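You operate a simulated robot arm through the tools that you are given. There is no shell and no other tool. Be economical: measure what you need, move in short steps, check, and stop when the job is done.

You run a simulated robot arm. Do the job below in one go: nothing can be reset, and whatever is moved stays where it is left.

JOB
Tumble the gold knob bright.
Fine: put it in the tumbler bowl, fit the lid, start the tumbler once and watch till it is done.

It is judged by the outcome, as a careful person would: the job done as asked, and still so three seconds after it is handed in. It fails if anything else is knocked over, pushed out of place, dropped, spilled or broken. A push-on lid holds only when it is set on centred and level and pressed home; a screw cap is set on level and turned clockwise until tight.

ROBOT AND FRAMES
A 5-joint arm with a two-finger parallel gripper, fixed in place. Base frame: the origin is at the foot of the arm, x ahead of it, y to its left, z up; the work surface is at about z = 0. Units: m, rad, N and s.
With the tool pointing down near the work surface it reaches from about 0.26 to 0.68 m from the base axis. Its first joint turns from -1.152 to 1.152 rad. The tool tilts only in the upright plane through the base axis and itself; it spins freely about its own axis. Payload 2.9 kg.
Tool frame: the origin (TCP) lies between the finger pads and is the grasp point; the fingertips stand 0.03 m ahead of it; z points along the fingers, y is the line along which they close. The gripper opens to 0.11 m. The fingers are 0.02 m wide and 0.01 m thick; the gripper's body (0.048 by 0.112 m) begins 0.055 m behind the TCP.
Orientation is told as [roll, pitch, yaw] about the base's x, y, z axes, in that order, counted from this pose: with the fingers straight down and closing along the base's y, the tool's x points along the base's -x, its y along +y and its z along -z.

CONTROLS
- The arm moves only by the tool nudge_tool. Its argument "targets" is a list of rows, each a list of 7 numbers: the turn, a rotation vector about the tool's x, y, z in units of 4 degrees (1.0 is 4 degrees), then the shift along the tool's x, y, z in units of 20 mm (1.0 is 20 mm), then the closure, from 0 (fully open) to 1 (shut). In form: [[ax, ay, az, dx, dy, dz, grip], ...]. A call has 1 to 12 rows; each row shifts and turns the commanded pose from where the row before left it, along the tool's axes as they then stand. A call with a number of a shift or a turn outside -1 to 1 is refused whole. Each row takes 0.2 s and may step no farther than 0.05 m and 0.15 rad from the row before; otherwise, or with a gripper value out of range, the whole call is refused. A pose out of reach is approached as far as the arm can. The call stops where the force on the tool passes 90 N (or 10 N more than at its start, if that is more) or the arm is blocked; 0.2 s more then pass. The fingers move at their own pace (about 0.108 m/s each) and stop on an object; they squeeze with about 28 N. The grip force told is the motor's: it shows also when the fingers shut on nothing. Time passes only in rows, and 0.2 s behind the last, so rows that do not move let the fingers close. It gives the time, the measured TCP pose, the force on the tool (base axes), the opening and the grip force at its end, in the units of the frame above (readings bear some noise), with the torque about the TCP (base axes, N m) and any sound that the robot's microphone picked up.
- Cameras (640 x 400 px; columns grow to the right, rows downward): "scene" is fixed at [0.0434, -0.449, 0.6144]; the picture's right is [0.75, -0.66, 0.00], its down [-0.36, -0.41, -0.84] and it looks along [0.56, 0.63, -0.54] (base axes); focal length 309 px, centre (320, 200). "wrist" rides on the gripper at [0.072, 0.017, -0.103] in the tool frame; the picture's right is [-0.23, 0.97, 0.00], its down [-0.76, -0.18, -0.62] and it looks along [-0.61, -0.14, 0.78] (tool axes); focal length 222 px, centre (320, 200). There is no depth. A picture from a camera that has moved, and an enlarged one, comes with that camera's place and axes in the base frame and with its lens. The place of the scene camera against the robot may be out by one fixed shift of up to 0.012 m in any direction.
- capture(camera): a new picture of that camera. No time passes.
- enlarge(camera, box): a new picture of the part [left, top, right, bottom] of that camera's present view, enlarged. No time passes.
- sign_off(): hands the job in; it is judged then, once.

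Work in short steps. Places have to be worked out from the pictures, the camera data and where the tool is seen: move nearer, look again, correct. Check each grasp and each placing, and mend what went wrong. You have 120 turns and 68 pictures in all, those below and enlarged ones among them. Open the gripper and draw the arm clear of the work before you hand the job in, unless the task says otherwise; then end with one line.

The tools are called after "Emit:" as a command line: name --pt "numbers of a row" for each row, then --argument value for the rest, lists and objects as JSON in quotes. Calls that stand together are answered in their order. nudge_tool: Moves the arm, as the interface text tells. Its arguments: {"type":"object","properties":{"targets":{"type":"array"}},"required":["targets"]} The other tools are called the same way: capture (camera) takes a picture; enlarge (camera, box) takes an enlarged picture of a part of a camera's view; sign_off () hands the job in.

At the start:

```text
t: 0.0
ee_pos: [0.4494, -0.0324, 0.3411]
orientation: [0.001, 0.0, 0.0]
force: [0.6, -0.2, -0.2]
ft_torque: [0.01, -0.03, 0.0]
grip_width: 0.1099
grip_force: 0.0
```

scene: 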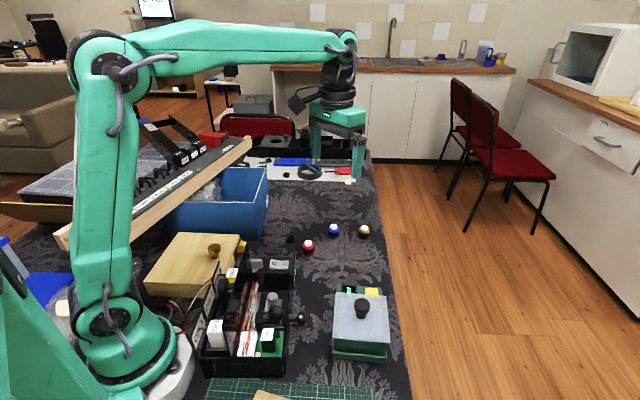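
wrist: 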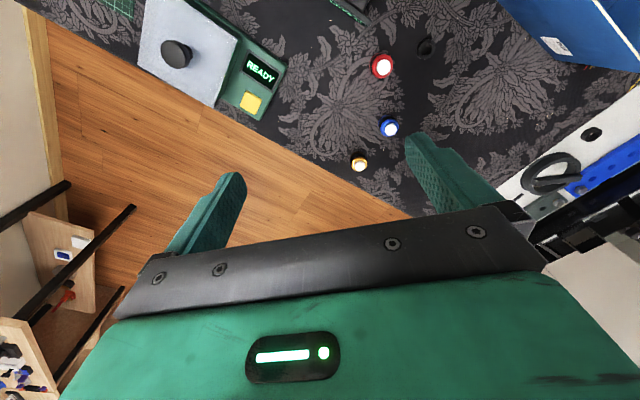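

The pictures show three knobs (red, blue, gold) and the tumbler with its lid on, or beside it. I enlarge both areas to see them better.

Emit:
enlarge --camera "scene" --box '[270, 200, 430, 380]'

Emit:
enlarge --camera "wrist" --box '[120, 0, 460, 200]'

```text
2.22 times, centred on (350, 290) of scene
camera zoom: at [0.0434, -0.449, 0.6144], right [0.75, -0.66, 0.0], down [-0.36, -0.41, -0.84], along [0.56, 0.63, -0.54], focal length 688 px, centre (253, 0)
```

zoom: 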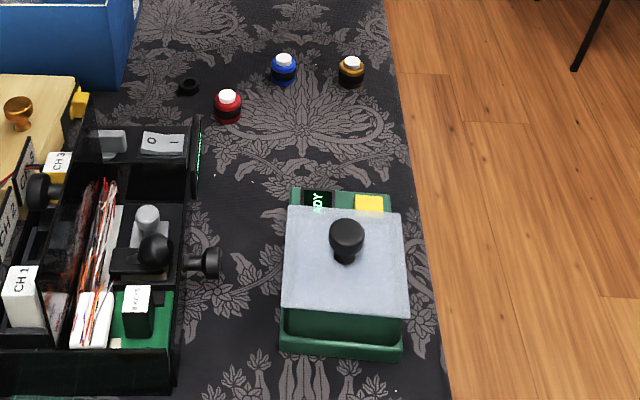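

```text
1.88 times, centred on (290, 100) of wrist
camera zoom: at [0.3768, -0.0158, 0.4454], right [0.23, 0.97, 0.0], down [0.76, -0.18, 0.62], along [0.61, -0.14, -0.78], focal length 418 px, centre (376, 388)
```

zoom: 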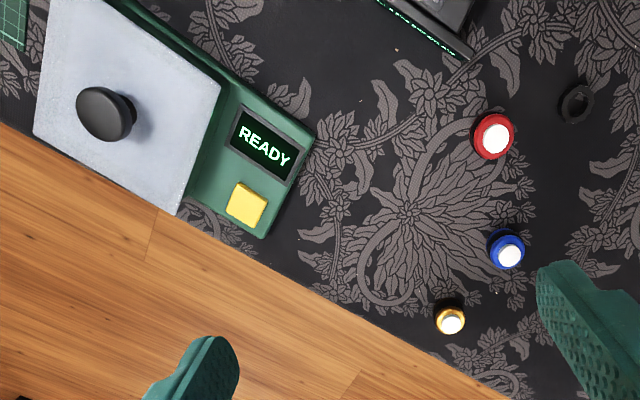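

Both views agree: the gold knob is at about (0.634, 0.013), and the lid's black handle at about (0.365, -0.21), z≈0.1. I move over the tumbler, staying high, for a closer look.

Emit:
nudge_tool --pt "0 0 0 0.467 -0.989 0.4 0" --pt "0 0 0 0.467 -0.989 0.4 0" --pt "0 0 0 0.467 -0.989 0.4 0" --pt "0 0 0 0.467 -0.989 0.4 0" --pt "0 0 0 0.467 -0.989 0.4 0" --pt "0 0 0 0.467 -0.989 0.4 0" --pt "0 0 0 0.467 -0.989 0.4 0" --pt "0 0 0 0.467 -0.989 0.4 0" --pt "0 0 0 0.467 -0.989 0.4 0"

Emit:
capture --camera "wrist"

Emit:
capture --camera "scene"

```text
t: 2.0
ee_pos: [0.3684, -0.209, 0.2693]
orientation: [0.001, 0.0, 0.0]
force: [-0.1, 0.9, 0.4]
ft_torque: [0.02, 0.03, 0.01]
grip_width: 0.1098
grip_force: 0.1
```

```text
63 pictures are left
camera wrist: at [0.2953, -0.1934, 0.3737], right [0.23, 0.97, 0.0], down [0.76, -0.18, 0.62], along [0.61, -0.14, -0.78], focal length 222 px, centre (320, 200)
```

wrist: 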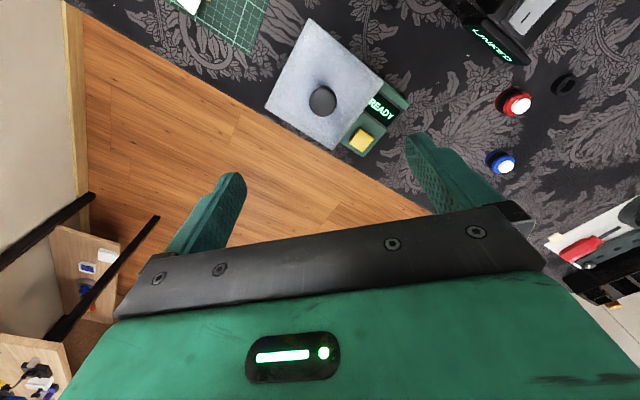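

```text
62 pictures are left
```

scene: 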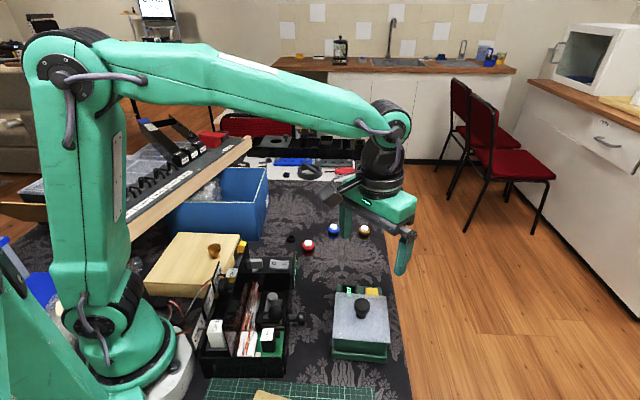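

The lid is centred at about (0.367, -0.206) and turned about 39°, and the handle sits near its middle. I enlarge the tumbler to judge the heights.

Emit:
enlarge --camera "scene" --box '[320, 275, 400, 370]'

Emit:
enlarge --camera "wrist" --box '[250, 10, 420, 160]'

```text
4.21 times, centred on (360, 322) of scene
camera zoom: at [0.0434, -0.449, 0.6144], right [0.75, -0.66, 0.0], down [-0.36, -0.41, -0.84], along [0.56, 0.63, -0.54], focal length 1303 px, centre (152, -316)
```

zoom: 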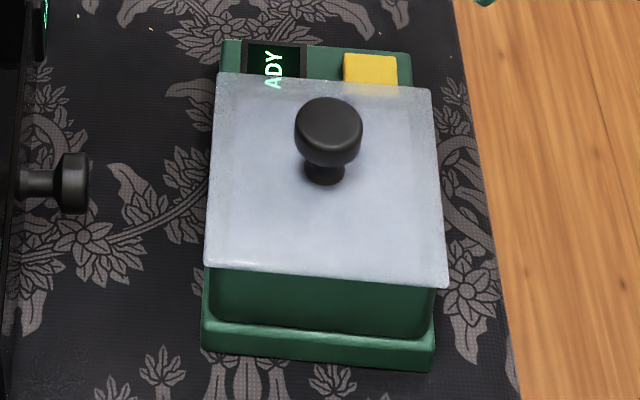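

```text
2.67 times, centred on (335, 85) of wrist
camera zoom: at [0.2953, -0.1934, 0.3737], right [0.23, 0.97, 0.0], down [0.76, -0.18, 0.62], along [0.61, -0.14, -0.78], focal length 592 px, centre (280, 507)
```

zoom: 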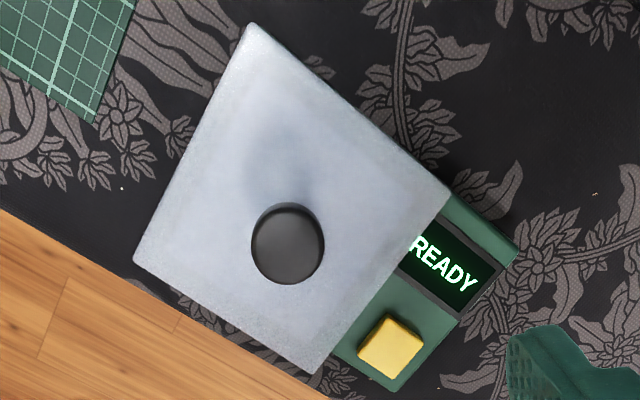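

The lid overhangs the bowl with the handle centred, its cap top at about z≈0.10–0.11 and the lid top near 0.07. I turn the tool 39° to square with the box, part-close the gripper and descend to z≈0.15, then check alignment.

Emit:
nudge_tool --pt "0 0 -0.975 0 0 0.5 0.4" --pt "0 0 -0.975 0 0 0.5 0.4" --pt "0 0 -0.975 0 0 0.5 0.4" --pt "0 0 -0.975 0 0 0.5 0.4" --pt "0 0 -0.975 0 0 0.5 0.4" --pt "0 0 -0.975 0 0 0.5 0.4" --pt "0 0 -0.975 0 0 0.5 0.4" --pt "0 0 -0.975 0 0 0.5 0.4" --pt "0 0 -0.975 0 0 0.5 0.4" --pt "0 0 -0.975 0 0 0.5 0.4"

Emit:
capture --camera "wrist"

Emit:
enlarge --camera "scene" --box '[300, 220, 460, 370]'

```text
t: 4.2
ee_pos: [0.3651, -0.2117, 0.1688]
orientation: [0.001, 0.001, 0.681]
force: [-0.5, 0.1, 0.2]
ft_torque: [0.02, -0.02, 0.03]
grip_width: 0.0661
grip_force: 0.0
```

```text
59 pictures are left
camera wrist: at [0.2984, -0.2435, 0.2727], right [-0.44, 0.9, 0.0], down [0.7, 0.34, 0.62], along [0.56, 0.27, -0.78], focal length 222 px, centre (320, 200)
```

wrist: 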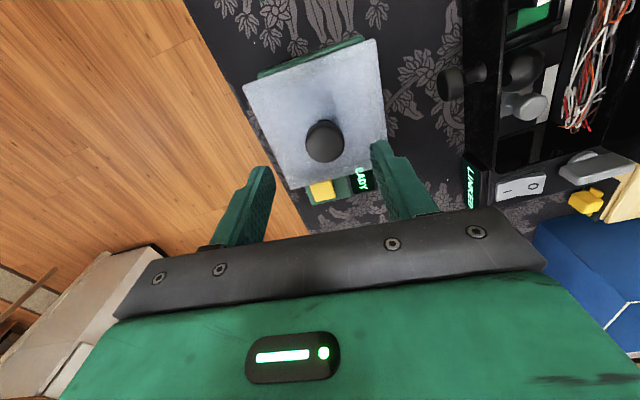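

```text
2.67 times, centred on (380, 295) of scene
camera zoom: at [0.0434, -0.449, 0.6144], right [0.75, -0.66, 0.0], down [-0.36, -0.41, -0.84], along [0.56, 0.63, -0.54], focal length 825 px, centre (160, -53)
```

zoom: 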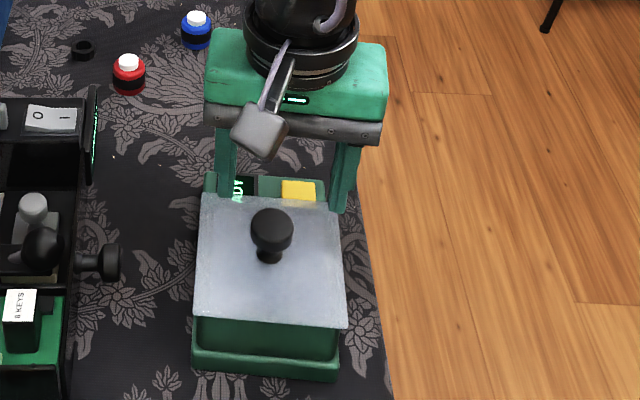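

Two wrist rays cross at the handle cap: (0.3655, -0.2065), z≈0.098. I correct by 5 mm, descend to z=0.100 and look before closing.

Emit:
nudge_tool --pt "0 0 0 -0.18 0.18 0.5 0.4" --pt "0 0 0 0 0 0.75 0.4" --pt "0 0 0 0 0 0.75 0.4" --pt "0 0 0 0 0 0.75 0.4" --pt "0 0 0 0 0 0.7 0.4"

Emit:
enlarge --camera "scene" --box '[320, 250, 420, 350]'

Emit:
capture --camera "wrist"

```text
t: 5.4
ee_pos: [0.366, -0.2041, 0.1033]
orientation: [-0.003, 0.002, 0.682]
force: [-22.1, 11.5, 58.7]
ft_torque: [0.72, 0.99, 0.04]
grip_width: 0.0661
grip_force: 0.4
```

```text
4.00 times, centred on (370, 300) of scene
camera zoom: at [0.0431, -0.4489, 0.6146], right [0.75, -0.66, 0.0], down [-0.36, -0.41, -0.84], along [0.56, 0.63, -0.54], focal length 1238 px, centre (120, -200)
```

zoom: 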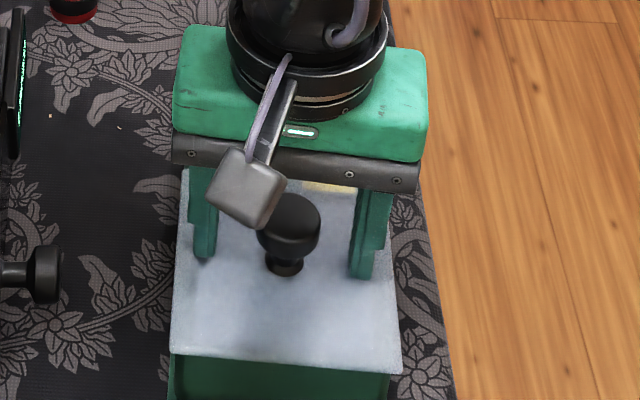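

```text
56 pictures are left
camera wrist: at [0.2985, -0.2368, 0.2074], right [-0.44, 0.9, 0.0], down [0.7, 0.34, 0.62], along [0.56, 0.27, -0.78], focal length 222 px, centre (320, 200)
```

wrist: 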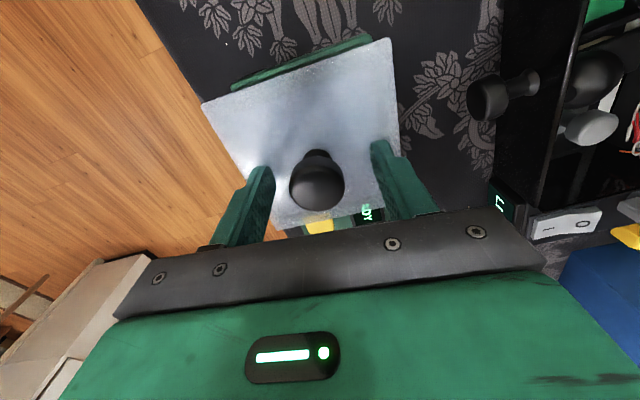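

The fingertips touched the lid top (58 N) at tip z≈0.073, so the lid top is there and the handle is between the fingers. I back up 4 mm and close.

Emit:
nudge_tool --pt "0 0 0 0 0 -0.2 0.4" --pt "0 0 0 0 0 0 0.4"

```text
t: 6.0
ee_pos: [0.3644, -0.2042, 0.1035]
orientation: [-0.002, -0.001, 0.681]
force: [-7.0, 1.0, 28.9]
ft_torque: [0.31, 0.42, 0.16]
grip_width: 0.0659
grip_force: 0.3
```

Still 29 N of contact; I raise 5 mm more, then close on the handle.

Emit:
nudge_tool --pt "0 0 0 0 0 -0.25 0.4" --pt "0 0 0 0 0 0 0.4" --pt "0 0 0 0 0 0 1" --pt "0 0 0 0 0 0 1" --pt "0 0 0 0 0 0 1"

Emit:
enlarge --camera "scene" --box '[320, 250, 420, 350]'

```text
t: 7.2
ee_pos: [0.3652, -0.2035, 0.1084]
orientation: [0.0, -0.001, 0.681]
force: [3.3, -5.1, -3.9]
ft_torque: [-0.4, -0.17, -0.1]
grip_width: 0.0312
grip_force: 27.8
heard: snap
```

```text
4.00 times, centred on (370, 300) of scene
camera zoom: at [0.0434, -0.4491, 0.6144], right [0.75, -0.66, 0.0], down [-0.36, -0.41, -0.84], along [0.56, 0.63, -0.54], focal length 1238 px, centre (120, -200)
```

zoom: 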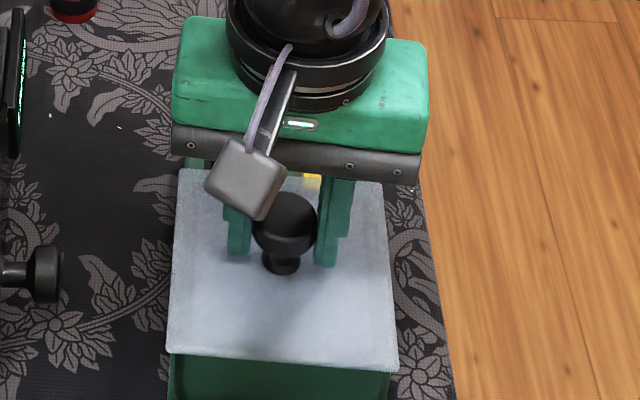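

The handle is gripped (0.031 m). The snap was presumably the lid seat; I lift straight up slowly and look.

Emit:
nudge_tool --pt "0 0 0 0 0 -0.25 1" --pt "0 0 0 0 0 -0.25 1" --pt "0 0 0 0 0 -0.5 1" --pt "0 0 0 0 0 -0.5 1" --pt "0 0 0 0 0 -0.5 1"

Emit:
enlarge --camera "scene" --box '[310, 220, 430, 360]'

```text
t: 8.4
ee_pos: [0.3634, -0.2056, 0.1492]
orientation: [0.001, 0.0, 0.679]
force: [-0.4, 0.3, -1.4]
ft_torque: [-0.01, -0.01, 0.04]
grip_width: 0.0311
grip_force: 28.0
```

```text
2.86 times, centred on (370, 290) of scene
camera zoom: at [0.0434, -0.4491, 0.6144], right [0.75, -0.66, 0.0], down [-0.36, -0.41, -0.84], along [0.56, 0.63, -0.54], focal length 884 px, centre (177, -57)
```

zoom: 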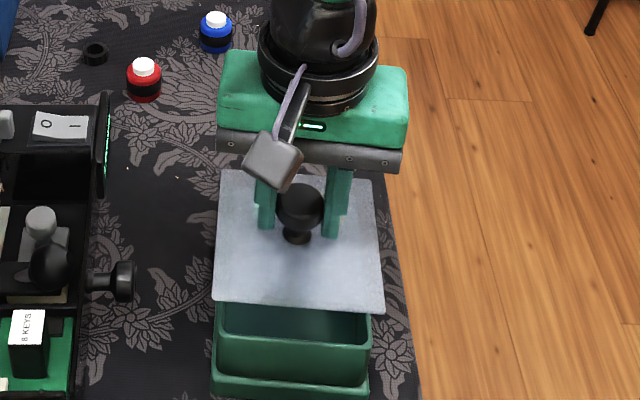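

The lid came off cleanly and hangs level. I carry it along to the free spot near (0.525, -0.02), between the tumbler and the knobs.

Emit:
nudge_tool --pt "0 0 0 -1 0.178 -0.2 1" --pt "0 0 0 -1 0.178 -0.2 1" --pt "0 0 0 -1 0.178 0 1" --pt "0 0 0 -1 0.178 0 1" --pt "0 0 0 -1 0.178 0 1" --pt "0 0 0 -1 0.178 0 1" --pt "0 0 0 -1 0.178 0 1" --pt "0 0 0 -1 0.178 0 1" --pt "0 0 0 -1 0.178 0 1" --pt "0 0 0 -1 0.178 0 1" --pt "0 0 0 -1 0.178 0 1" --pt "0 0 0 -1 0.178 0 1"

Emit:
capture --camera "scene"

Emit:
capture --camera "wrist"

```text
t: 11.0
ee_pos: [0.5275, -0.0224, 0.1581]
orientation: [0.001, 0.0, 0.679]
force: [0.4, -0.7, -0.6]
ft_torque: [0.0, -0.02, 0.0]
grip_width: 0.0308
grip_force: 28.2
```

```text
53 pictures are left
```

scene: 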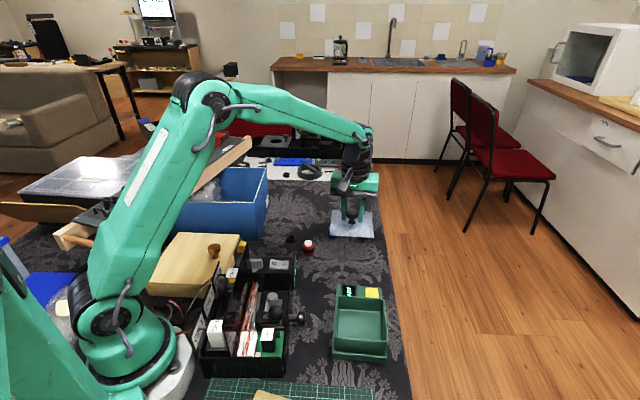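

```text
52 pictures are left
camera wrist: at [0.4608, -0.054, 0.2627], right [-0.44, 0.9, 0.0], down [0.7, 0.34, 0.62], along [0.56, 0.27, -0.78], focal length 222 px, centre (320, 200)
```

wrist: 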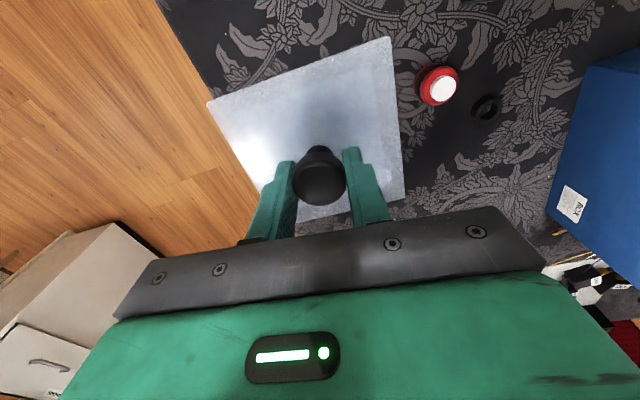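

The spot is clear. I descend to z≈0.075, shifting 5 mm away from the gold knob, then check.

Emit:
nudge_tool --pt "0 0 0 0.25 0 0.7 1" --pt "0 0 0 0 0 0.7 1" --pt "0 0 0 0 0 0.7 1" --pt "0 0 0 0 0 0.7 1" --pt "0 0 0 0 0 0.7 1" --pt "0 0 0 0 0 0.5 1"

Emit:
enlarge --camera "scene" --box '[270, 170, 410, 290]'

```text
t: 12.4
ee_pos: [0.5225, -0.0234, 0.0755]
orientation: [0.0, 0.001, 0.68]
force: [-1.2, 1.2, -0.6]
ft_torque: [-0.01, 0.0, -0.02]
grip_width: 0.0309
grip_force: 27.4
```

```text
3.33 times, centred on (340, 230) of scene
camera zoom: at [0.0434, -0.449, 0.6144], right [0.75, -0.66, 0.0], down [-0.36, -0.41, -0.84], along [0.56, 0.63, -0.54], focal length 1031 px, centre (253, 100)
```

zoom: 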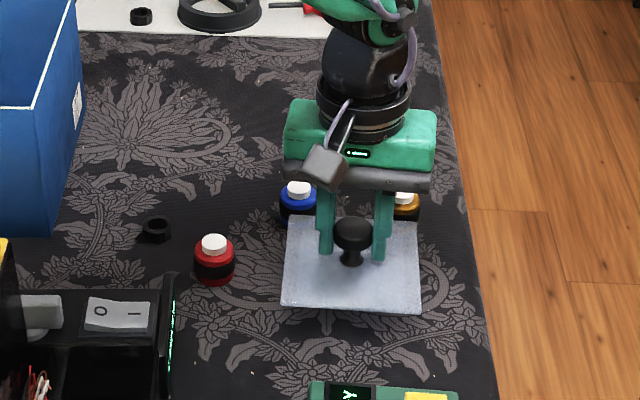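

Clear on all sides; I lower gently in 4 mm steps.

Emit:
nudge_tool --pt "0 0 0 0 0 0.25 1" --pt "0 0 0 0 0 0.25 1" --pt "0 0 0 0 0 0.25 1" --pt "0 0 0 0 0 0.2 1"

```text
t: 13.4
ee_pos: [0.5211, -0.0235, 0.0586]
orientation: [-0.001, 0.0, 0.679]
force: [0.4, 0.9, 0.2]
ft_torque: [-0.01, 0.02, 0.03]
grip_width: 0.031
grip_force: 27.9
```

No contact yet; lower by a few millimetres at a time.

Emit:
nudge_tool --pt "0 0 0 0 0 0.2 1" --pt "0 0 0 0 0 0.15 1"

```text
t: 14.0
ee_pos: [0.5213, -0.0226, 0.0507]
orientation: [0.001, 0.001, 0.682]
force: [0.1, 1.1, 0.0]
ft_torque: [-0.03, -0.01, 0.0]
grip_width: 0.031
grip_force: 27.6
```

Still free at z=0.051; continue down.

Emit:
nudge_tool --pt "0 0 0 0 0 0.15 1" --pt "0 0 0 0 0 0.1 1"

```text
t: 14.6
ee_pos: [0.5222, -0.0234, 0.0475]
orientation: [-0.001, -0.001, 0.681]
force: [-10.0, 3.4, 23.7]
ft_torque: [-0.01, 0.48, -0.04]
grip_width: 0.0309
grip_force: 28.2
```

Contact at z=0.0475: the lid is on the table. I ease off 3 mm, open and rise, keeping the fingers at part opening.

Emit:
nudge_tool --pt "0 0 0 0 0 -0.15 1" --pt "0 0 0 0 0 0 0.45" --pt "0 0 0 0 0 0 0.45" --pt "0 0 0 0 0 -0.5 0.45" --pt "0 0 0 0 0 -1 0.45" --pt "0 0 0 0 0 -1 0.45" --pt "0 0 0 0 0 -1 0.45" --pt "0 0 0 0 0 -1 0.45"

Emit:
enlarge --camera "scene" --box '[270, 170, 410, 290]'

Emit:
capture --camera "wrist"

```text
t: 16.4
ee_pos: [0.5225, -0.0237, 0.1391]
orientation: [-0.001, -0.001, 0.681]
force: [-0.7, 0.0, 0.4]
ft_torque: [-0.03, 0.0, 0.0]
grip_width: 0.0607
grip_force: 0.1
```

```text
3.33 times, centred on (340, 230) of scene
camera zoom: at [0.0434, -0.449, 0.6144], right [0.75, -0.66, 0.0], down [-0.36, -0.41, -0.84], along [0.56, 0.63, -0.54], focal length 1031 px, centre (253, 100)
```

zoom: 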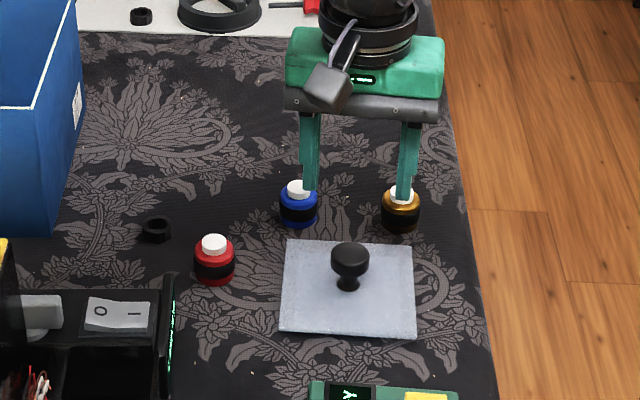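

```text
49 pictures are left
camera wrist: at [0.4559, -0.0563, 0.2436], right [-0.44, 0.9, 0.0], down [0.7, 0.34, 0.62], along [0.56, 0.27, -0.78], focal length 222 px, centre (320, 200)
```

wrist: 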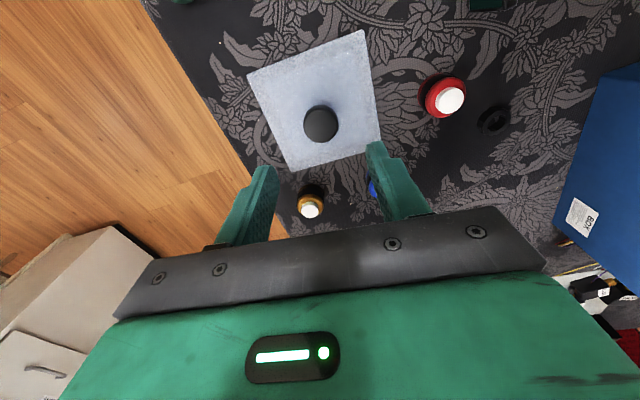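

The lid lies flat on the table and nothing else has moved. I go over the gold knob at about (0.632, 0.013), staying at this height.

Emit:
nudge_tool --pt "0 0 0 -0.9 -0.333 0 0.45" --pt "0 0 0 -0.9 -0.333 0 0.45" --pt "0 0 0 -0.9 -0.333 0 0.45" --pt "0 0 0 -0.9 -0.333 0 0.45" --pt "0 0 0 -0.9 -0.333 0 0.45" --pt "0 0 0 -0.9 -0.333 0 0.45"

Emit:
capture --camera "wrist"

Emit:
enlarge --camera "scene" --box '[300, 170, 420, 270]'

```text
t: 17.8
ee_pos: [0.6312, 0.0124, 0.1408]
orientation: [0.0, 0.001, 0.68]
force: [0.3, -0.2, 0.2]
ft_torque: [0.01, 0.03, 0.0]
grip_width: 0.0602
grip_force: 0.0
```

```text
48 pictures are left
camera wrist: at [0.5646, -0.0201, 0.2445], right [-0.44, 0.9, 0.0], down [0.7, 0.34, 0.62], along [0.56, 0.27, -0.78], focal length 222 px, centre (320, 200)
```

wrist: 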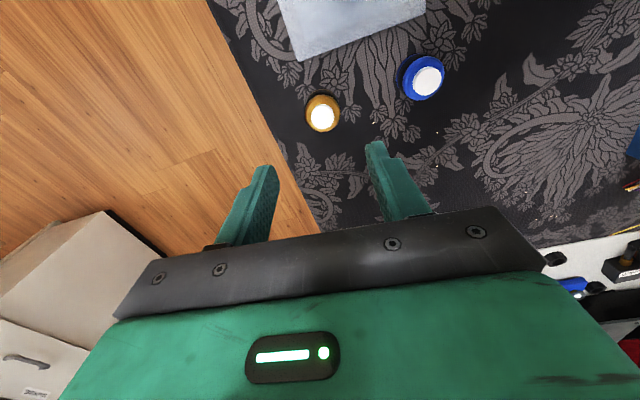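

```text
4.00 times, centred on (360, 220) of scene
camera zoom: at [0.0434, -0.4491, 0.6144], right [0.75, -0.66, 0.0], down [-0.36, -0.41, -0.84], along [0.56, 0.63, -0.54], focal length 1238 px, centre (160, 120)
```

zoom: 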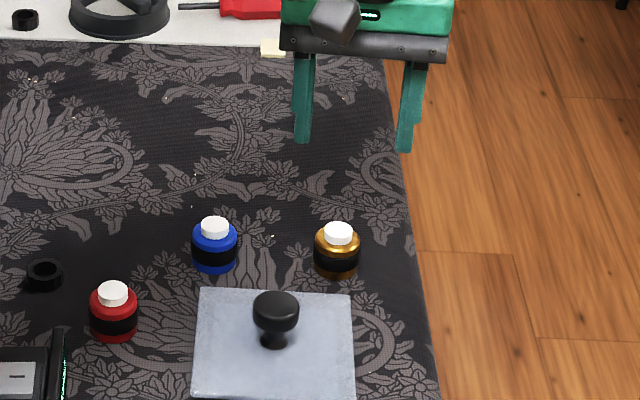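

These round things look rather like little bottles with white caps, and there is also a brass-looking knob on the wooden block. I look closely at each before picking anything.

Emit:
enlarge --camera "scene" --box '[140, 220, 260, 300]'

Emit:
enlarge --camera "scene" --box '[320, 215, 380, 250]'

Emit:
enlarge --camera "wrist" --box '[280, 40, 460, 150]'

Emit:
enlarge --camera "scene" --box '[200, 250, 310, 370]'

```text
5.00 times, centred on (200, 260) of scene
camera zoom: at [0.0434, -0.4491, 0.6144], right [0.75, -0.66, 0.0], down [-0.36, -0.41, -0.84], along [0.56, 0.63, -0.54], focal length 1547 px, centre (920, -100)
```

zoom: 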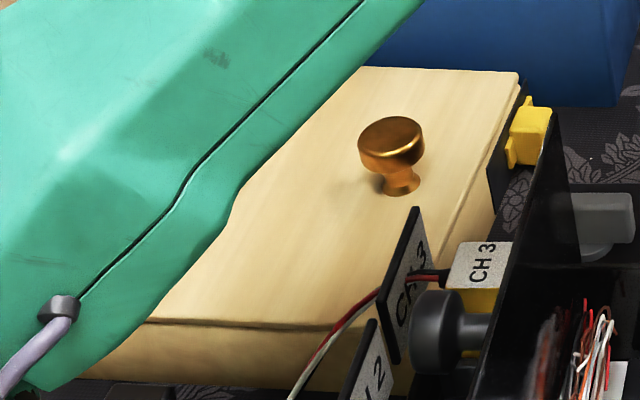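

```text
10.67 times, centred on (350, 232) of scene
camera zoom: at [0.0434, -0.4491, 0.6144], right [0.75, -0.66, 0.0], down [-0.36, -0.41, -0.84], along [0.56, 0.63, -0.54], focal length 3300 px, centre (0, -147)
```

zoom: 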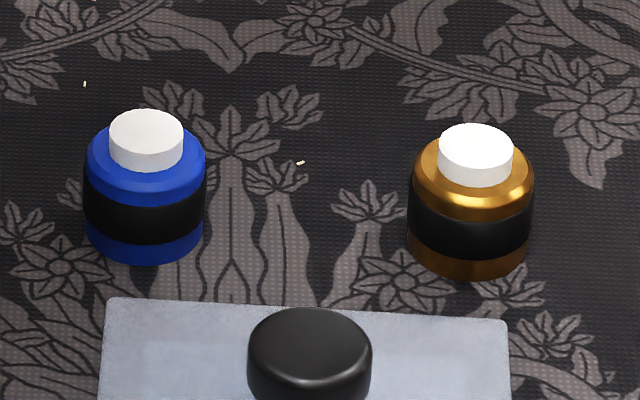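

```text
3.56 times, centred on (370, 95) of wrist
camera zoom: at [0.5646, -0.0201, 0.2445], right [-0.44, 0.9, 0.0], down [0.7, 0.34, 0.62], along [0.56, 0.27, -0.78], focal length 790 px, centre (142, 573)
```

zoom: 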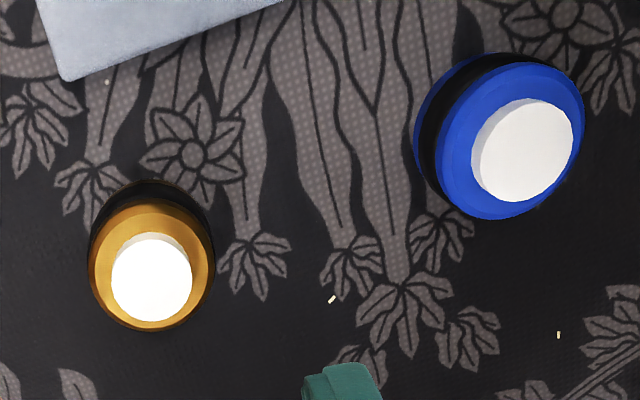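

```text
3.33 times, centred on (255, 310) of scene
camera zoom: at [0.0434, -0.4491, 0.6144], right [0.75, -0.66, 0.0], down [-0.36, -0.41, -0.84], along [0.56, 0.63, -0.54], focal length 1031 px, centre (537, -167)
```

zoom: 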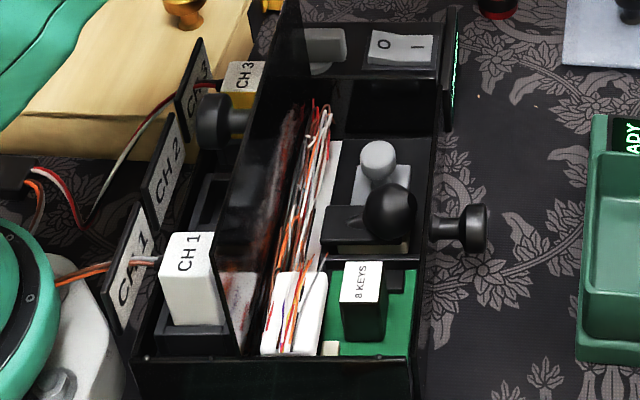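

The brass mushroom knob sits off-centre on the wooden box and could be a fixed handle or loose, so I need a better view. I raise the arm and carry the wrist camera over the wooden box.

Emit:
nudge_tool --pt "0 0 0 0.55 0.96 -1 0.45" --pt "0 0 0 0.55 0.96 -1 0.45" --pt "0 0 0 0.55 0.96 -1 0.45" --pt "0 0 0 0.55 0.96 -1 0.45" --pt "0 0 0 0.55 0.96 -1 0.45" --pt "0 0 0 0.55 0.96 -1 0.45" --pt "0 0 0 0.55 0.96 -1 0.45" --pt "0 0 0 0.55 0.96 -1 0.45"

Emit:
nudge_tool --pt "0 0 0 0.55 0.96 0 0.45" --pt "0 0 0 0.55 0.96 0 0.45" --pt "0 0 0 0.55 0.96 0 0.45" --pt "0 0 0 0.55 0.96 0 0.45" --pt "0 0 0 0.55 0.96 0 0.45" --pt "0 0 0 0.55 0.96 0 0.45" --pt "0 0 0 0.55 0.96 0 0.45" --pt "0 0 0 0.55 0.96 0 0.45"

Emit:
capture --camera "wrist"

Emit:
capture --camera "scene"

```text
t: 19.6
ee_pos: [0.4647, 0.0771, 0.2973]
orientation: [0.002, 0.001, 0.681]
force: [0.0, -0.5, -0.4]
ft_torque: [-0.02, 0.03, -0.01]
grip_width: 0.0606
grip_force: 0.0
```

```text
t: 21.4
ee_pos: [0.2997, 0.1407, 0.2964]
orientation: [0.0, 0.001, 0.681]
force: [-0.6, 0.0, 0.5]
ft_torque: [-0.04, 0.02, 0.02]
grip_width: 0.0606
grip_force: 0.2
```

```text
42 pictures are left
camera wrist: at [0.233, 0.1087, 0.4009], right [-0.44, 0.9, 0.0], down [0.7, 0.34, 0.62], along [0.56, 0.27, -0.78], focal length 222 px, centre (320, 200)
```

wrist: 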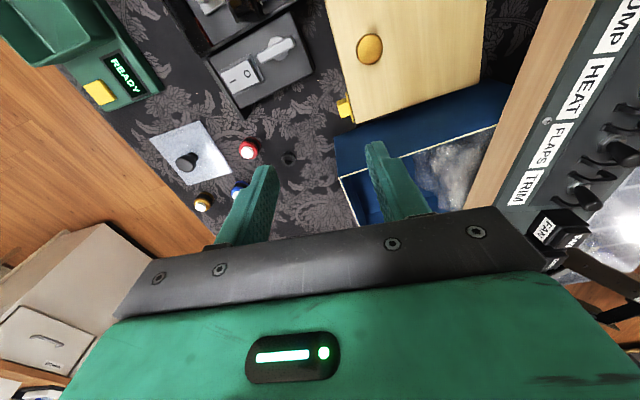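

```text
41 pictures are left
```

scene: 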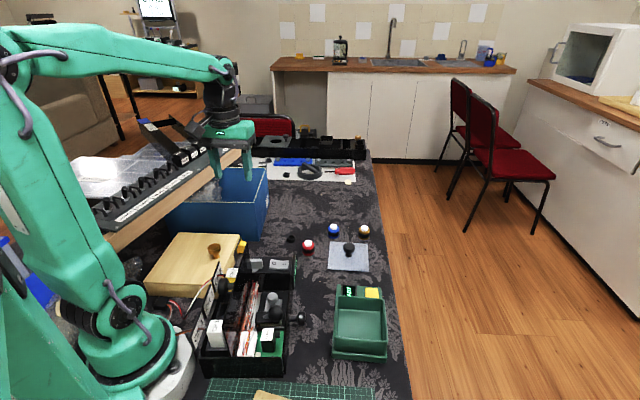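

I enlarge the view of the box knob and of the organiser and the bins to see how the knob sits.

Emit:
enlarge --camera "wrist" --box '[310, 0, 510, 130]'

Emit:
enlarge --camera "scene" --box '[135, 220, 265, 310]'

```text
3.08 times, centred on (410, 65) of wrist
camera zoom: at [0.233, 0.1087, 0.4009], right [-0.44, 0.9, 0.0], down [0.7, 0.34, 0.62], along [0.56, 0.27, -0.78], focal length 684 px, centre (43, 615)
```

zoom: 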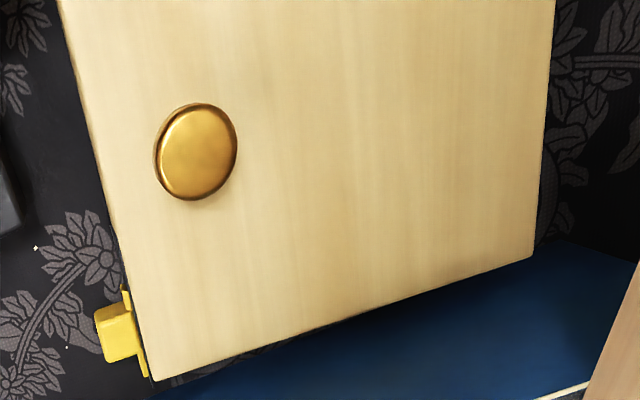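

```text
4.44 times, centred on (200, 265) of scene
camera zoom: at [0.0434, -0.4491, 0.6144], right [0.75, -0.66, 0.0], down [-0.36, -0.41, -0.84], along [0.56, 0.63, -0.54], focal length 1375 px, centre (853, -89)
```

zoom: 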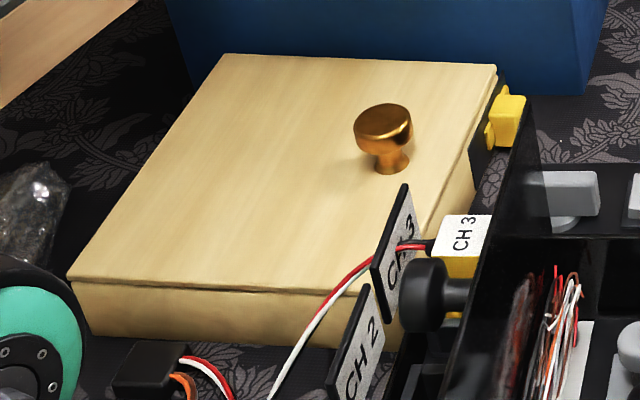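

The box knob is centred along its front edge like a fixed handle, yet it is the most knob-like gold thing here, so it's worth a gentle test before choosing. I put it at about (0.23, 0.168), cap z≈0.10, and move above it for a closer view.

Emit:
nudge_tool --pt "0 0 0 0.31 0.545 0.97 0.45" --pt "0 0 0 0.31 0.545 0.97 0.45" --pt "0 0 0 0.31 0.545 0.97 0.45" --pt "0 0 0 0.31 0.545 0.97 0.45" --pt "0 0 0 0.31 0.545 0.97 0.45" --pt "0 0 0 0.31 0.545 0.97 0.45"

Emit:
capture --camera "wrist"

Emit:
capture --camera "scene"

```text
t: 22.8
ee_pos: [0.2331, 0.1686, 0.1799]
orientation: [-0.001, 0.0, 0.681]
force: [-0.4, -0.5, -0.1]
ft_torque: [0.0, 0.04, 0.0]
grip_width: 0.0605
grip_force: 0.1
```

```text
38 pictures are left
camera wrist: at [0.165, 0.1357, 0.2832], right [-0.44, 0.9, 0.0], down [0.7, 0.34, 0.62], along [0.56, 0.27, -0.78], focal length 222 px, centre (320, 200)
```

wrist: 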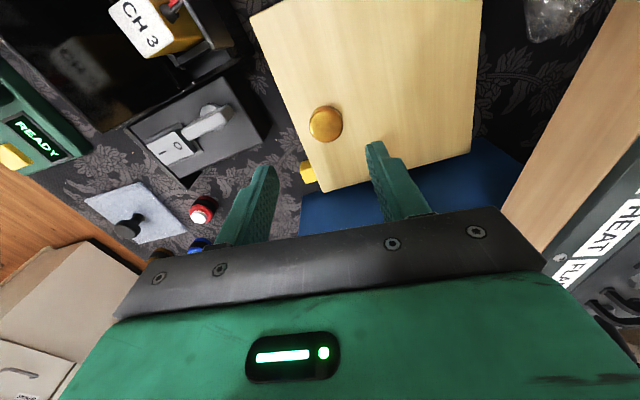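

```text
37 pictures are left
```

scene: 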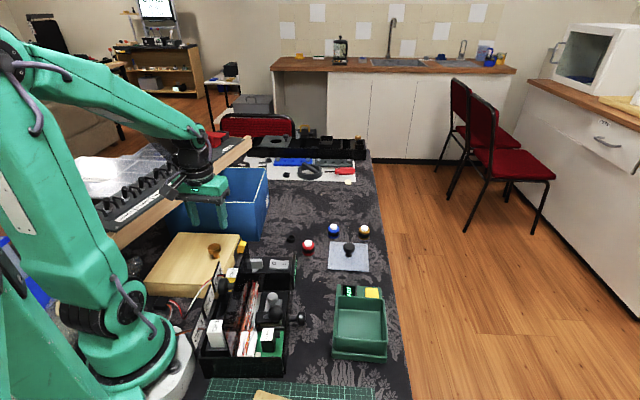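

The rays cross at the cap: (0.229, 0.1725), z≈0.075. I correct 5 mm and descend to z≈0.088.

Emit:
nudge_tool --pt "0 0 0 0 0.28 0.8 0.45" --pt "0 0 0 0 0 0.8 0.45" --pt "0 0 0 0 0 0.8 0.45" --pt "0 0 0 0 0 0.8 0.45" --pt "0 0 0 0 0 0.8 0.45" --pt "0 0 0 0 0 0.6 0.45"

Emit:
capture --camera "wrist"

Emit:
enlarge --camera "scene" --box '[150, 170, 270, 300]'

```text
t: 24.2
ee_pos: [0.2273, 0.1729, 0.0896]
orientation: [-0.002, -0.001, 0.681]
force: [-0.1, -1.0, 0.2]
ft_torque: [0.01, 0.01, -0.02]
grip_width: 0.0605
grip_force: 0.0
```

```text
36 pictures are left
camera wrist: at [0.1609, 0.1399, 0.1936], right [-0.44, 0.9, 0.0], down [0.7, 0.34, 0.62], along [0.56, 0.27, -0.78], focal length 222 px, centre (320, 200)
```

wrist: 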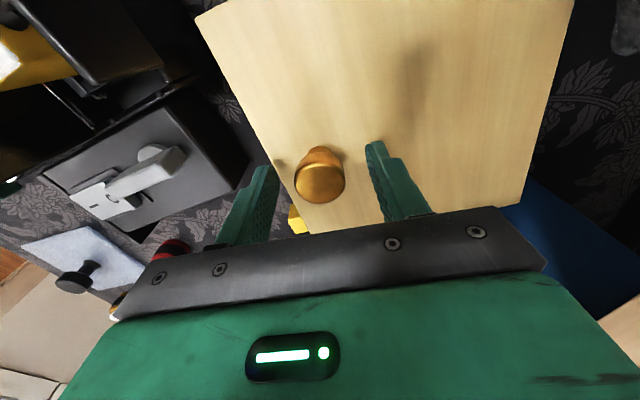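

```text
3.08 times, centred on (210, 235) of scene
camera zoom: at [0.0434, -0.4491, 0.6144], right [0.75, -0.66, 0.0], down [-0.36, -0.41, -0.84], along [0.56, 0.63, -0.54], focal length 952 px, centre (658, 92)
```

zoom: 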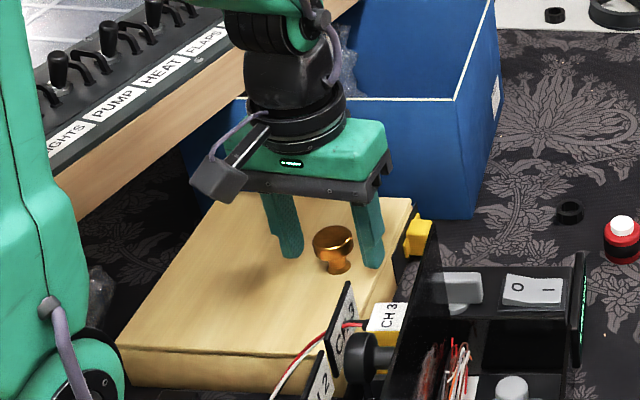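

The knob is centred between the fingers. I lower 7 mm, close, and look at how it grips.

Emit:
nudge_tool --pt "0 0 0 0 0 0.2 0.45" --pt "0 0 0 0 0 0.15 0.45" --pt "0 0 0 0 0 0 1" --pt "0 0 0 0 0 0 1" --pt "0 0 0 0 0 0 1"

```text
t: 25.4
ee_pos: [0.2282, 0.1728, 0.0835]
orientation: [0.0, 0.001, 0.68]
force: [6.0, -6.9, 0.3]
ft_torque: [-0.22, -0.15, -0.21]
grip_width: 0.0313
grip_force: 28.0
```

Gripped, with a 9 N sideways reaction, so the knob seems firmly fixed. One tiny 2 mm lift will confirm it.

Emit:
nudge_tool --pt "0 0 0 0 0 -0.1 1" --pt "0 0 0 0 0 0 1"

Emit:
enlarge --camera "scene" --box '[150, 170, 270, 300]'

```text
t: 26.0
ee_pos: [0.2275, 0.1733, 0.0851]
orientation: [0.0, 0.0, 0.683]
force: [-3.0, 3.0, -0.3]
ft_torque: [-0.07, -0.44, 0.17]
grip_width: 0.0316
grip_force: 28.1
```

```text
3.08 times, centred on (210, 235) of scene
camera zoom: at [0.0434, -0.449, 0.6144], right [0.75, -0.66, 0.0], down [-0.36, -0.41, -0.84], along [0.56, 0.63, -0.54], focal length 952 px, centre (658, 92)
```

zoom: 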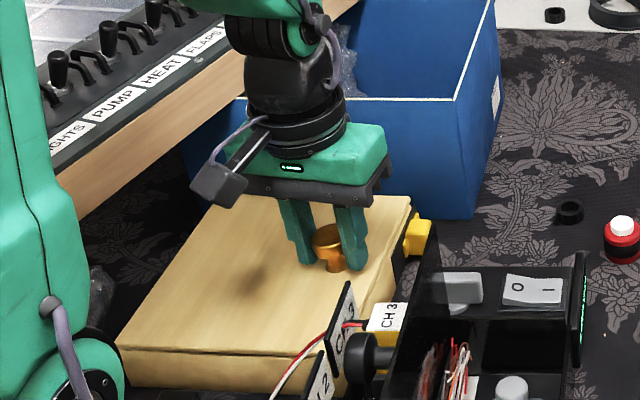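

The vertical force is only about 0.3 N, which doesn't settle it. I lift 3 mm more and re-read.

Emit:
nudge_tool --pt "0 0 0 0 0 -0.15 1" --pt "0 0 0 0 0 0 1"

Emit:
enlarge --camera "scene" --box '[180, 220, 250, 290]'

```text
t: 26.6
ee_pos: [0.2257, 0.172, 0.0885]
orientation: [-0.001, 0.001, 0.681]
force: [1.0, -0.8, -0.4]
ft_torque: [-0.27, -0.29, 0.08]
grip_width: 0.0315
grip_force: 27.9
```

```text
5.71 times, centred on (215, 255) of scene
camera zoom: at [0.0434, -0.449, 0.6144], right [0.75, -0.66, 0.0], down [-0.36, -0.41, -0.84], along [0.56, 0.63, -0.54], focal length 1768 px, centre (920, -114)
```

zoom: 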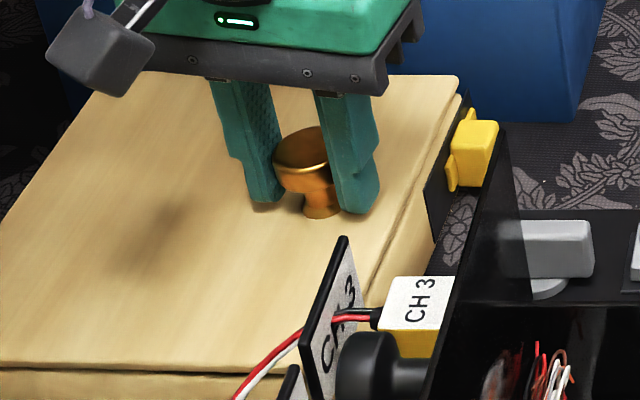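

Still nearly no load but a torque; either a light hinged lid is rising or the knob is loose. I lift 6 mm more and look.

Emit:
nudge_tool --pt "0 0 0 0 0 -0.15 1" --pt "0 0 0 0 0 -0.15 1" --pt "0 0 0 0 0 0 1"

Emit:
enlarge --camera "scene" --box '[140, 220, 260, 310]'

```text
t: 27.4
ee_pos: [0.2276, 0.1702, 0.0948]
orientation: [0.0, 0.0, 0.681]
force: [-0.8, 0.6, -10.6]
ft_torque: [-0.37, -0.33, 0.0]
grip_width: 0.0318
grip_force: 27.9
```

```text
4.44 times, centred on (200, 265) of scene
camera zoom: at [0.0434, -0.449, 0.6144], right [0.75, -0.66, 0.0], down [-0.36, -0.41, -0.84], along [0.56, 0.63, -0.54], focal length 1375 px, centre (853, -89)
```

zoom: 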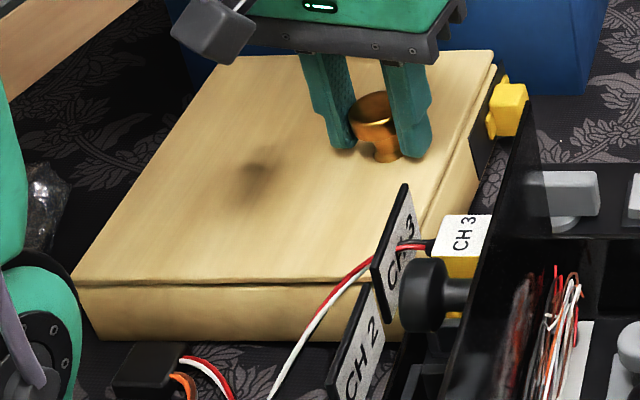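

The load rose to 10.6 N: it is the fixed handle of a latched lid, so the gold piece on the table is the one. I lower the lid back exactly as it was, release and rise.

Emit:
nudge_tool --pt "0 0 0 0 0 0.2 1" --pt "0 0 0 0 0 0.2 1" --pt "0 0 0 0 0 0.15 1" --pt "0 0 0 0 0 0 1" --pt "0 0 0 0 0 0 0.45" --pt "0 0 0 0 0 0 0.45" --pt "0 0 0 0 0 -0.3 0.45" --pt "0 0 0 0 0 -1 0.45" --pt "0 0 0 0 0 -1 0.45" --pt "0 0 0 0 0 -1 0.45" --pt "0 0 0 0 0 -1 0.45"

Emit:
enlarge --camera "scene" --box '[135, 220, 265, 310]'

```text
t: 29.8
ee_pos: [0.2279, 0.1711, 0.169]
orientation: [0.0, 0.0, 0.681]
force: [0.2, -0.1, -0.6]
ft_torque: [-0.03, 0.02, 0.03]
grip_width: 0.0603
grip_force: 0.0
```

```text
4.44 times, centred on (200, 265) of scene
camera zoom: at [0.0434, -0.449, 0.6144], right [0.75, -0.66, 0.0], down [-0.36, -0.41, -0.84], along [0.56, 0.63, -0.54], focal length 1375 px, centre (853, -89)
```

zoom: 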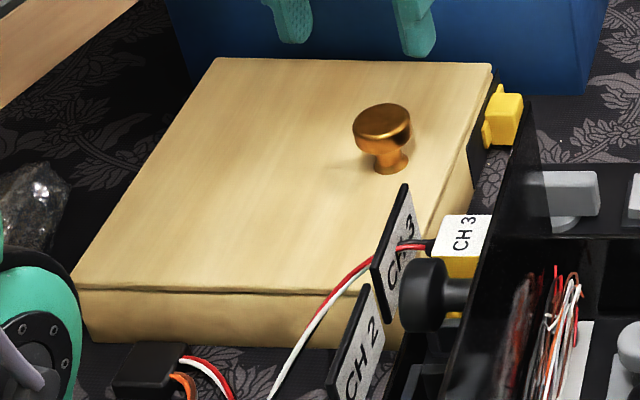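

The box is closed as before. I go up and back to the gold piece, which the earlier rays place at (0.625, 0.011), top z≈0.037.

Emit:
nudge_tool --pt "0 0 0 0 0 -1 0.45" --pt "0 0 0 0 0 -1 0.45" --pt "0 0 0 -0.547 -0.985 -1 0.45" --pt "0 0 0 -0.547 -0.985 0 0.45" --pt "0 0 0 -0.547 -0.985 0 0.45" --pt "0 0 0 -0.547 -0.985 0 0.45" --pt "0 0 0 -0.547 -0.985 0 0.45" --pt "0 0 0 -0.547 -0.985 0 0.45" --pt "0 0 0 -0.547 -0.985 0 0.45" --pt "0 0 0 -0.547 -0.985 0 0.45" --pt "0 0 0 -0.547 -0.985 0 0.45" --pt "0 0 0 -0.547 -0.985 0 0.45"

Emit:
nudge_tool --pt "0 0 0 -0.547 -0.985 0 0.45" --pt "0 0 0 -0.547 -0.985 0 0.45" --pt "0 0 0 -0.547 -0.985 0 0.45" --pt "0 0 0 -0.547 -0.985 0 0.45" --pt "0 0 0 -0.547 -0.985 0 0.45" --pt "0 0 0 -0.547 -0.985 0 0.45" --pt "0 0 0 -0.547 -0.985 0 0.45" --pt "0 0 0 -0.547 -0.985 0 0.45" --pt "0 0 0 -0.547 -0.985 0 0.45" --pt "0 0 0 0 0 1 0.45" --pt "0 0 0 0 0 1 0.45" --pt "0 0 0 0 0 1 0.45"

Emit:
capture --camera "wrist"

```text
t: 32.4
ee_pos: [0.435, 0.0868, 0.2318]
orientation: [0.001, -0.001, 0.68]
force: [1.1, 0.2, 0.3]
ft_torque: [0.02, 0.0, 0.01]
grip_width: 0.0605
grip_force: 0.1
```

```text
t: 35.0
ee_pos: [0.6217, 0.0089, 0.17]
orientation: [0.0, -0.001, 0.681]
force: [0.8, -0.2, 0.6]
ft_torque: [-0.01, -0.05, 0.01]
grip_width: 0.0605
grip_force: 0.1
```

```text
30 pictures are left
camera wrist: at [0.555, -0.0223, 0.2737], right [-0.44, 0.9, 0.0], down [0.7, 0.34, 0.62], along [0.56, 0.27, -0.78], focal length 222 px, centre (320, 200)
```

wrist: 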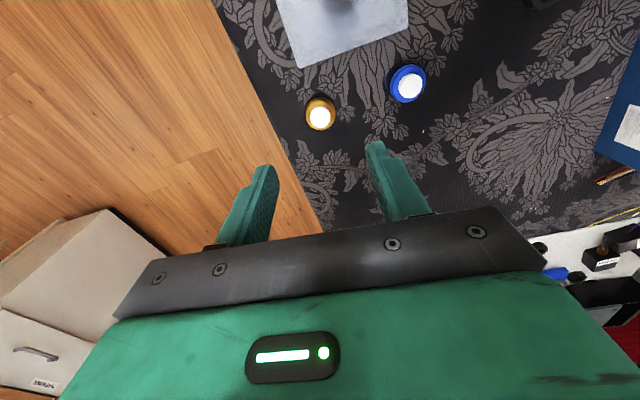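

The gold piece is consistently at (0.625, 0.011). I correct 4 mm and descend to z≈0.05.

Emit:
nudge_tool --pt "0 0 0 -0.19 0 0.85 0.45" --pt "0 0 0 0 0 0.85 0.45" --pt "0 0 0 0 0 0.85 0.45" --pt "0 0 0 0 0 0.85 0.45" --pt "0 0 0 0 0 0.85 0.45" --pt "0 0 0 0 0 0.85 0.45" --pt "0 0 0 0 0 0.8 0.45"

Emit:
capture --camera "wrist"

Emit:
enlarge --camera "scene" --box '[310, 180, 410, 270]'

```text
t: 36.6
ee_pos: [0.6286, 0.0136, 0.0502]
orientation: [0.0, 0.001, 0.682]
force: [-0.3, 0.5, -0.3]
ft_torque: [-0.01, 0.0, 0.02]
grip_width: 0.0604
grip_force: 0.0
```

```text
29 pictures are left
camera wrist: at [0.5606, -0.0182, 0.1553], right [-0.44, 0.9, 0.0], down [0.7, 0.34, 0.62], along [0.56, 0.27, -0.78], focal length 222 px, centre (320, 200)
```

wrist: 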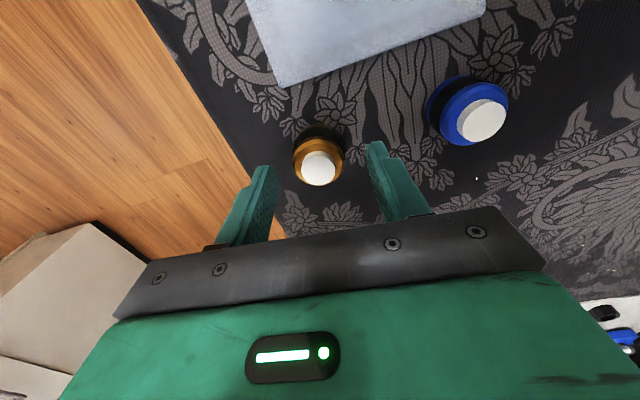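

```text
4.44 times, centred on (360, 225) of scene
camera zoom: at [0.0434, -0.4491, 0.6144], right [0.75, -0.66, 0.0], down [-0.36, -0.41, -0.84], along [0.56, 0.63, -0.54], focal length 1375 px, centre (142, 89)
```

zoom: 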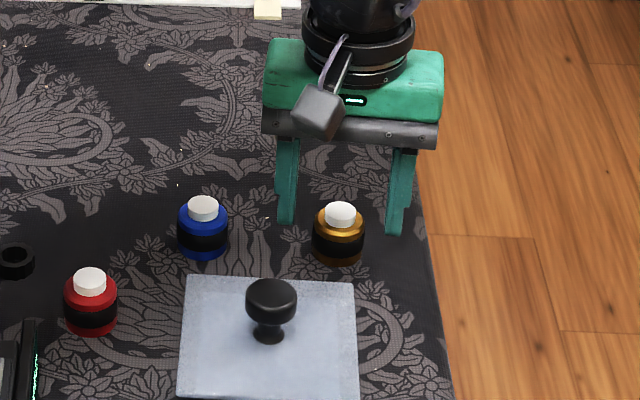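

The wrist rays say I'm about 5 mm too far out. I correct that, lower to z≈0.037 and close on the body.

Emit:
nudge_tool --pt "0 0 0 0.26 0.07 0 0.45" --pt "0 0 0 0 0 0.35 0.45" --pt "0 0 0 0 0 0.3 0.45" --pt "0 0 0 0 0 0 1" --pt "0 0 0 0 0 0 1" --pt "0 0 0 0 0 0 1"

Emit:
enlarge --camera "scene" --box '[310, 180, 410, 270]'

```text
t: 38.0
ee_pos: [0.6213, 0.0109, 0.038]
orientation: [0.0, 0.0, 0.68]
force: [0.2, 0.2, 0.3]
ft_torque: [-0.03, -0.03, 0.03]
grip_width: 0.0321
grip_force: 28.7
```

```text
4.44 times, centred on (360, 225) of scene
camera zoom: at [0.0434, -0.449, 0.6144], right [0.75, -0.66, 0.0], down [-0.36, -0.41, -0.84], along [0.56, 0.63, -0.54], focal length 1375 px, centre (142, 89)
```

zoom: 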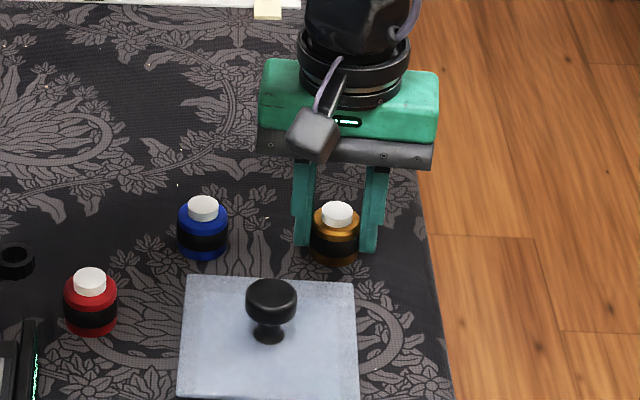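

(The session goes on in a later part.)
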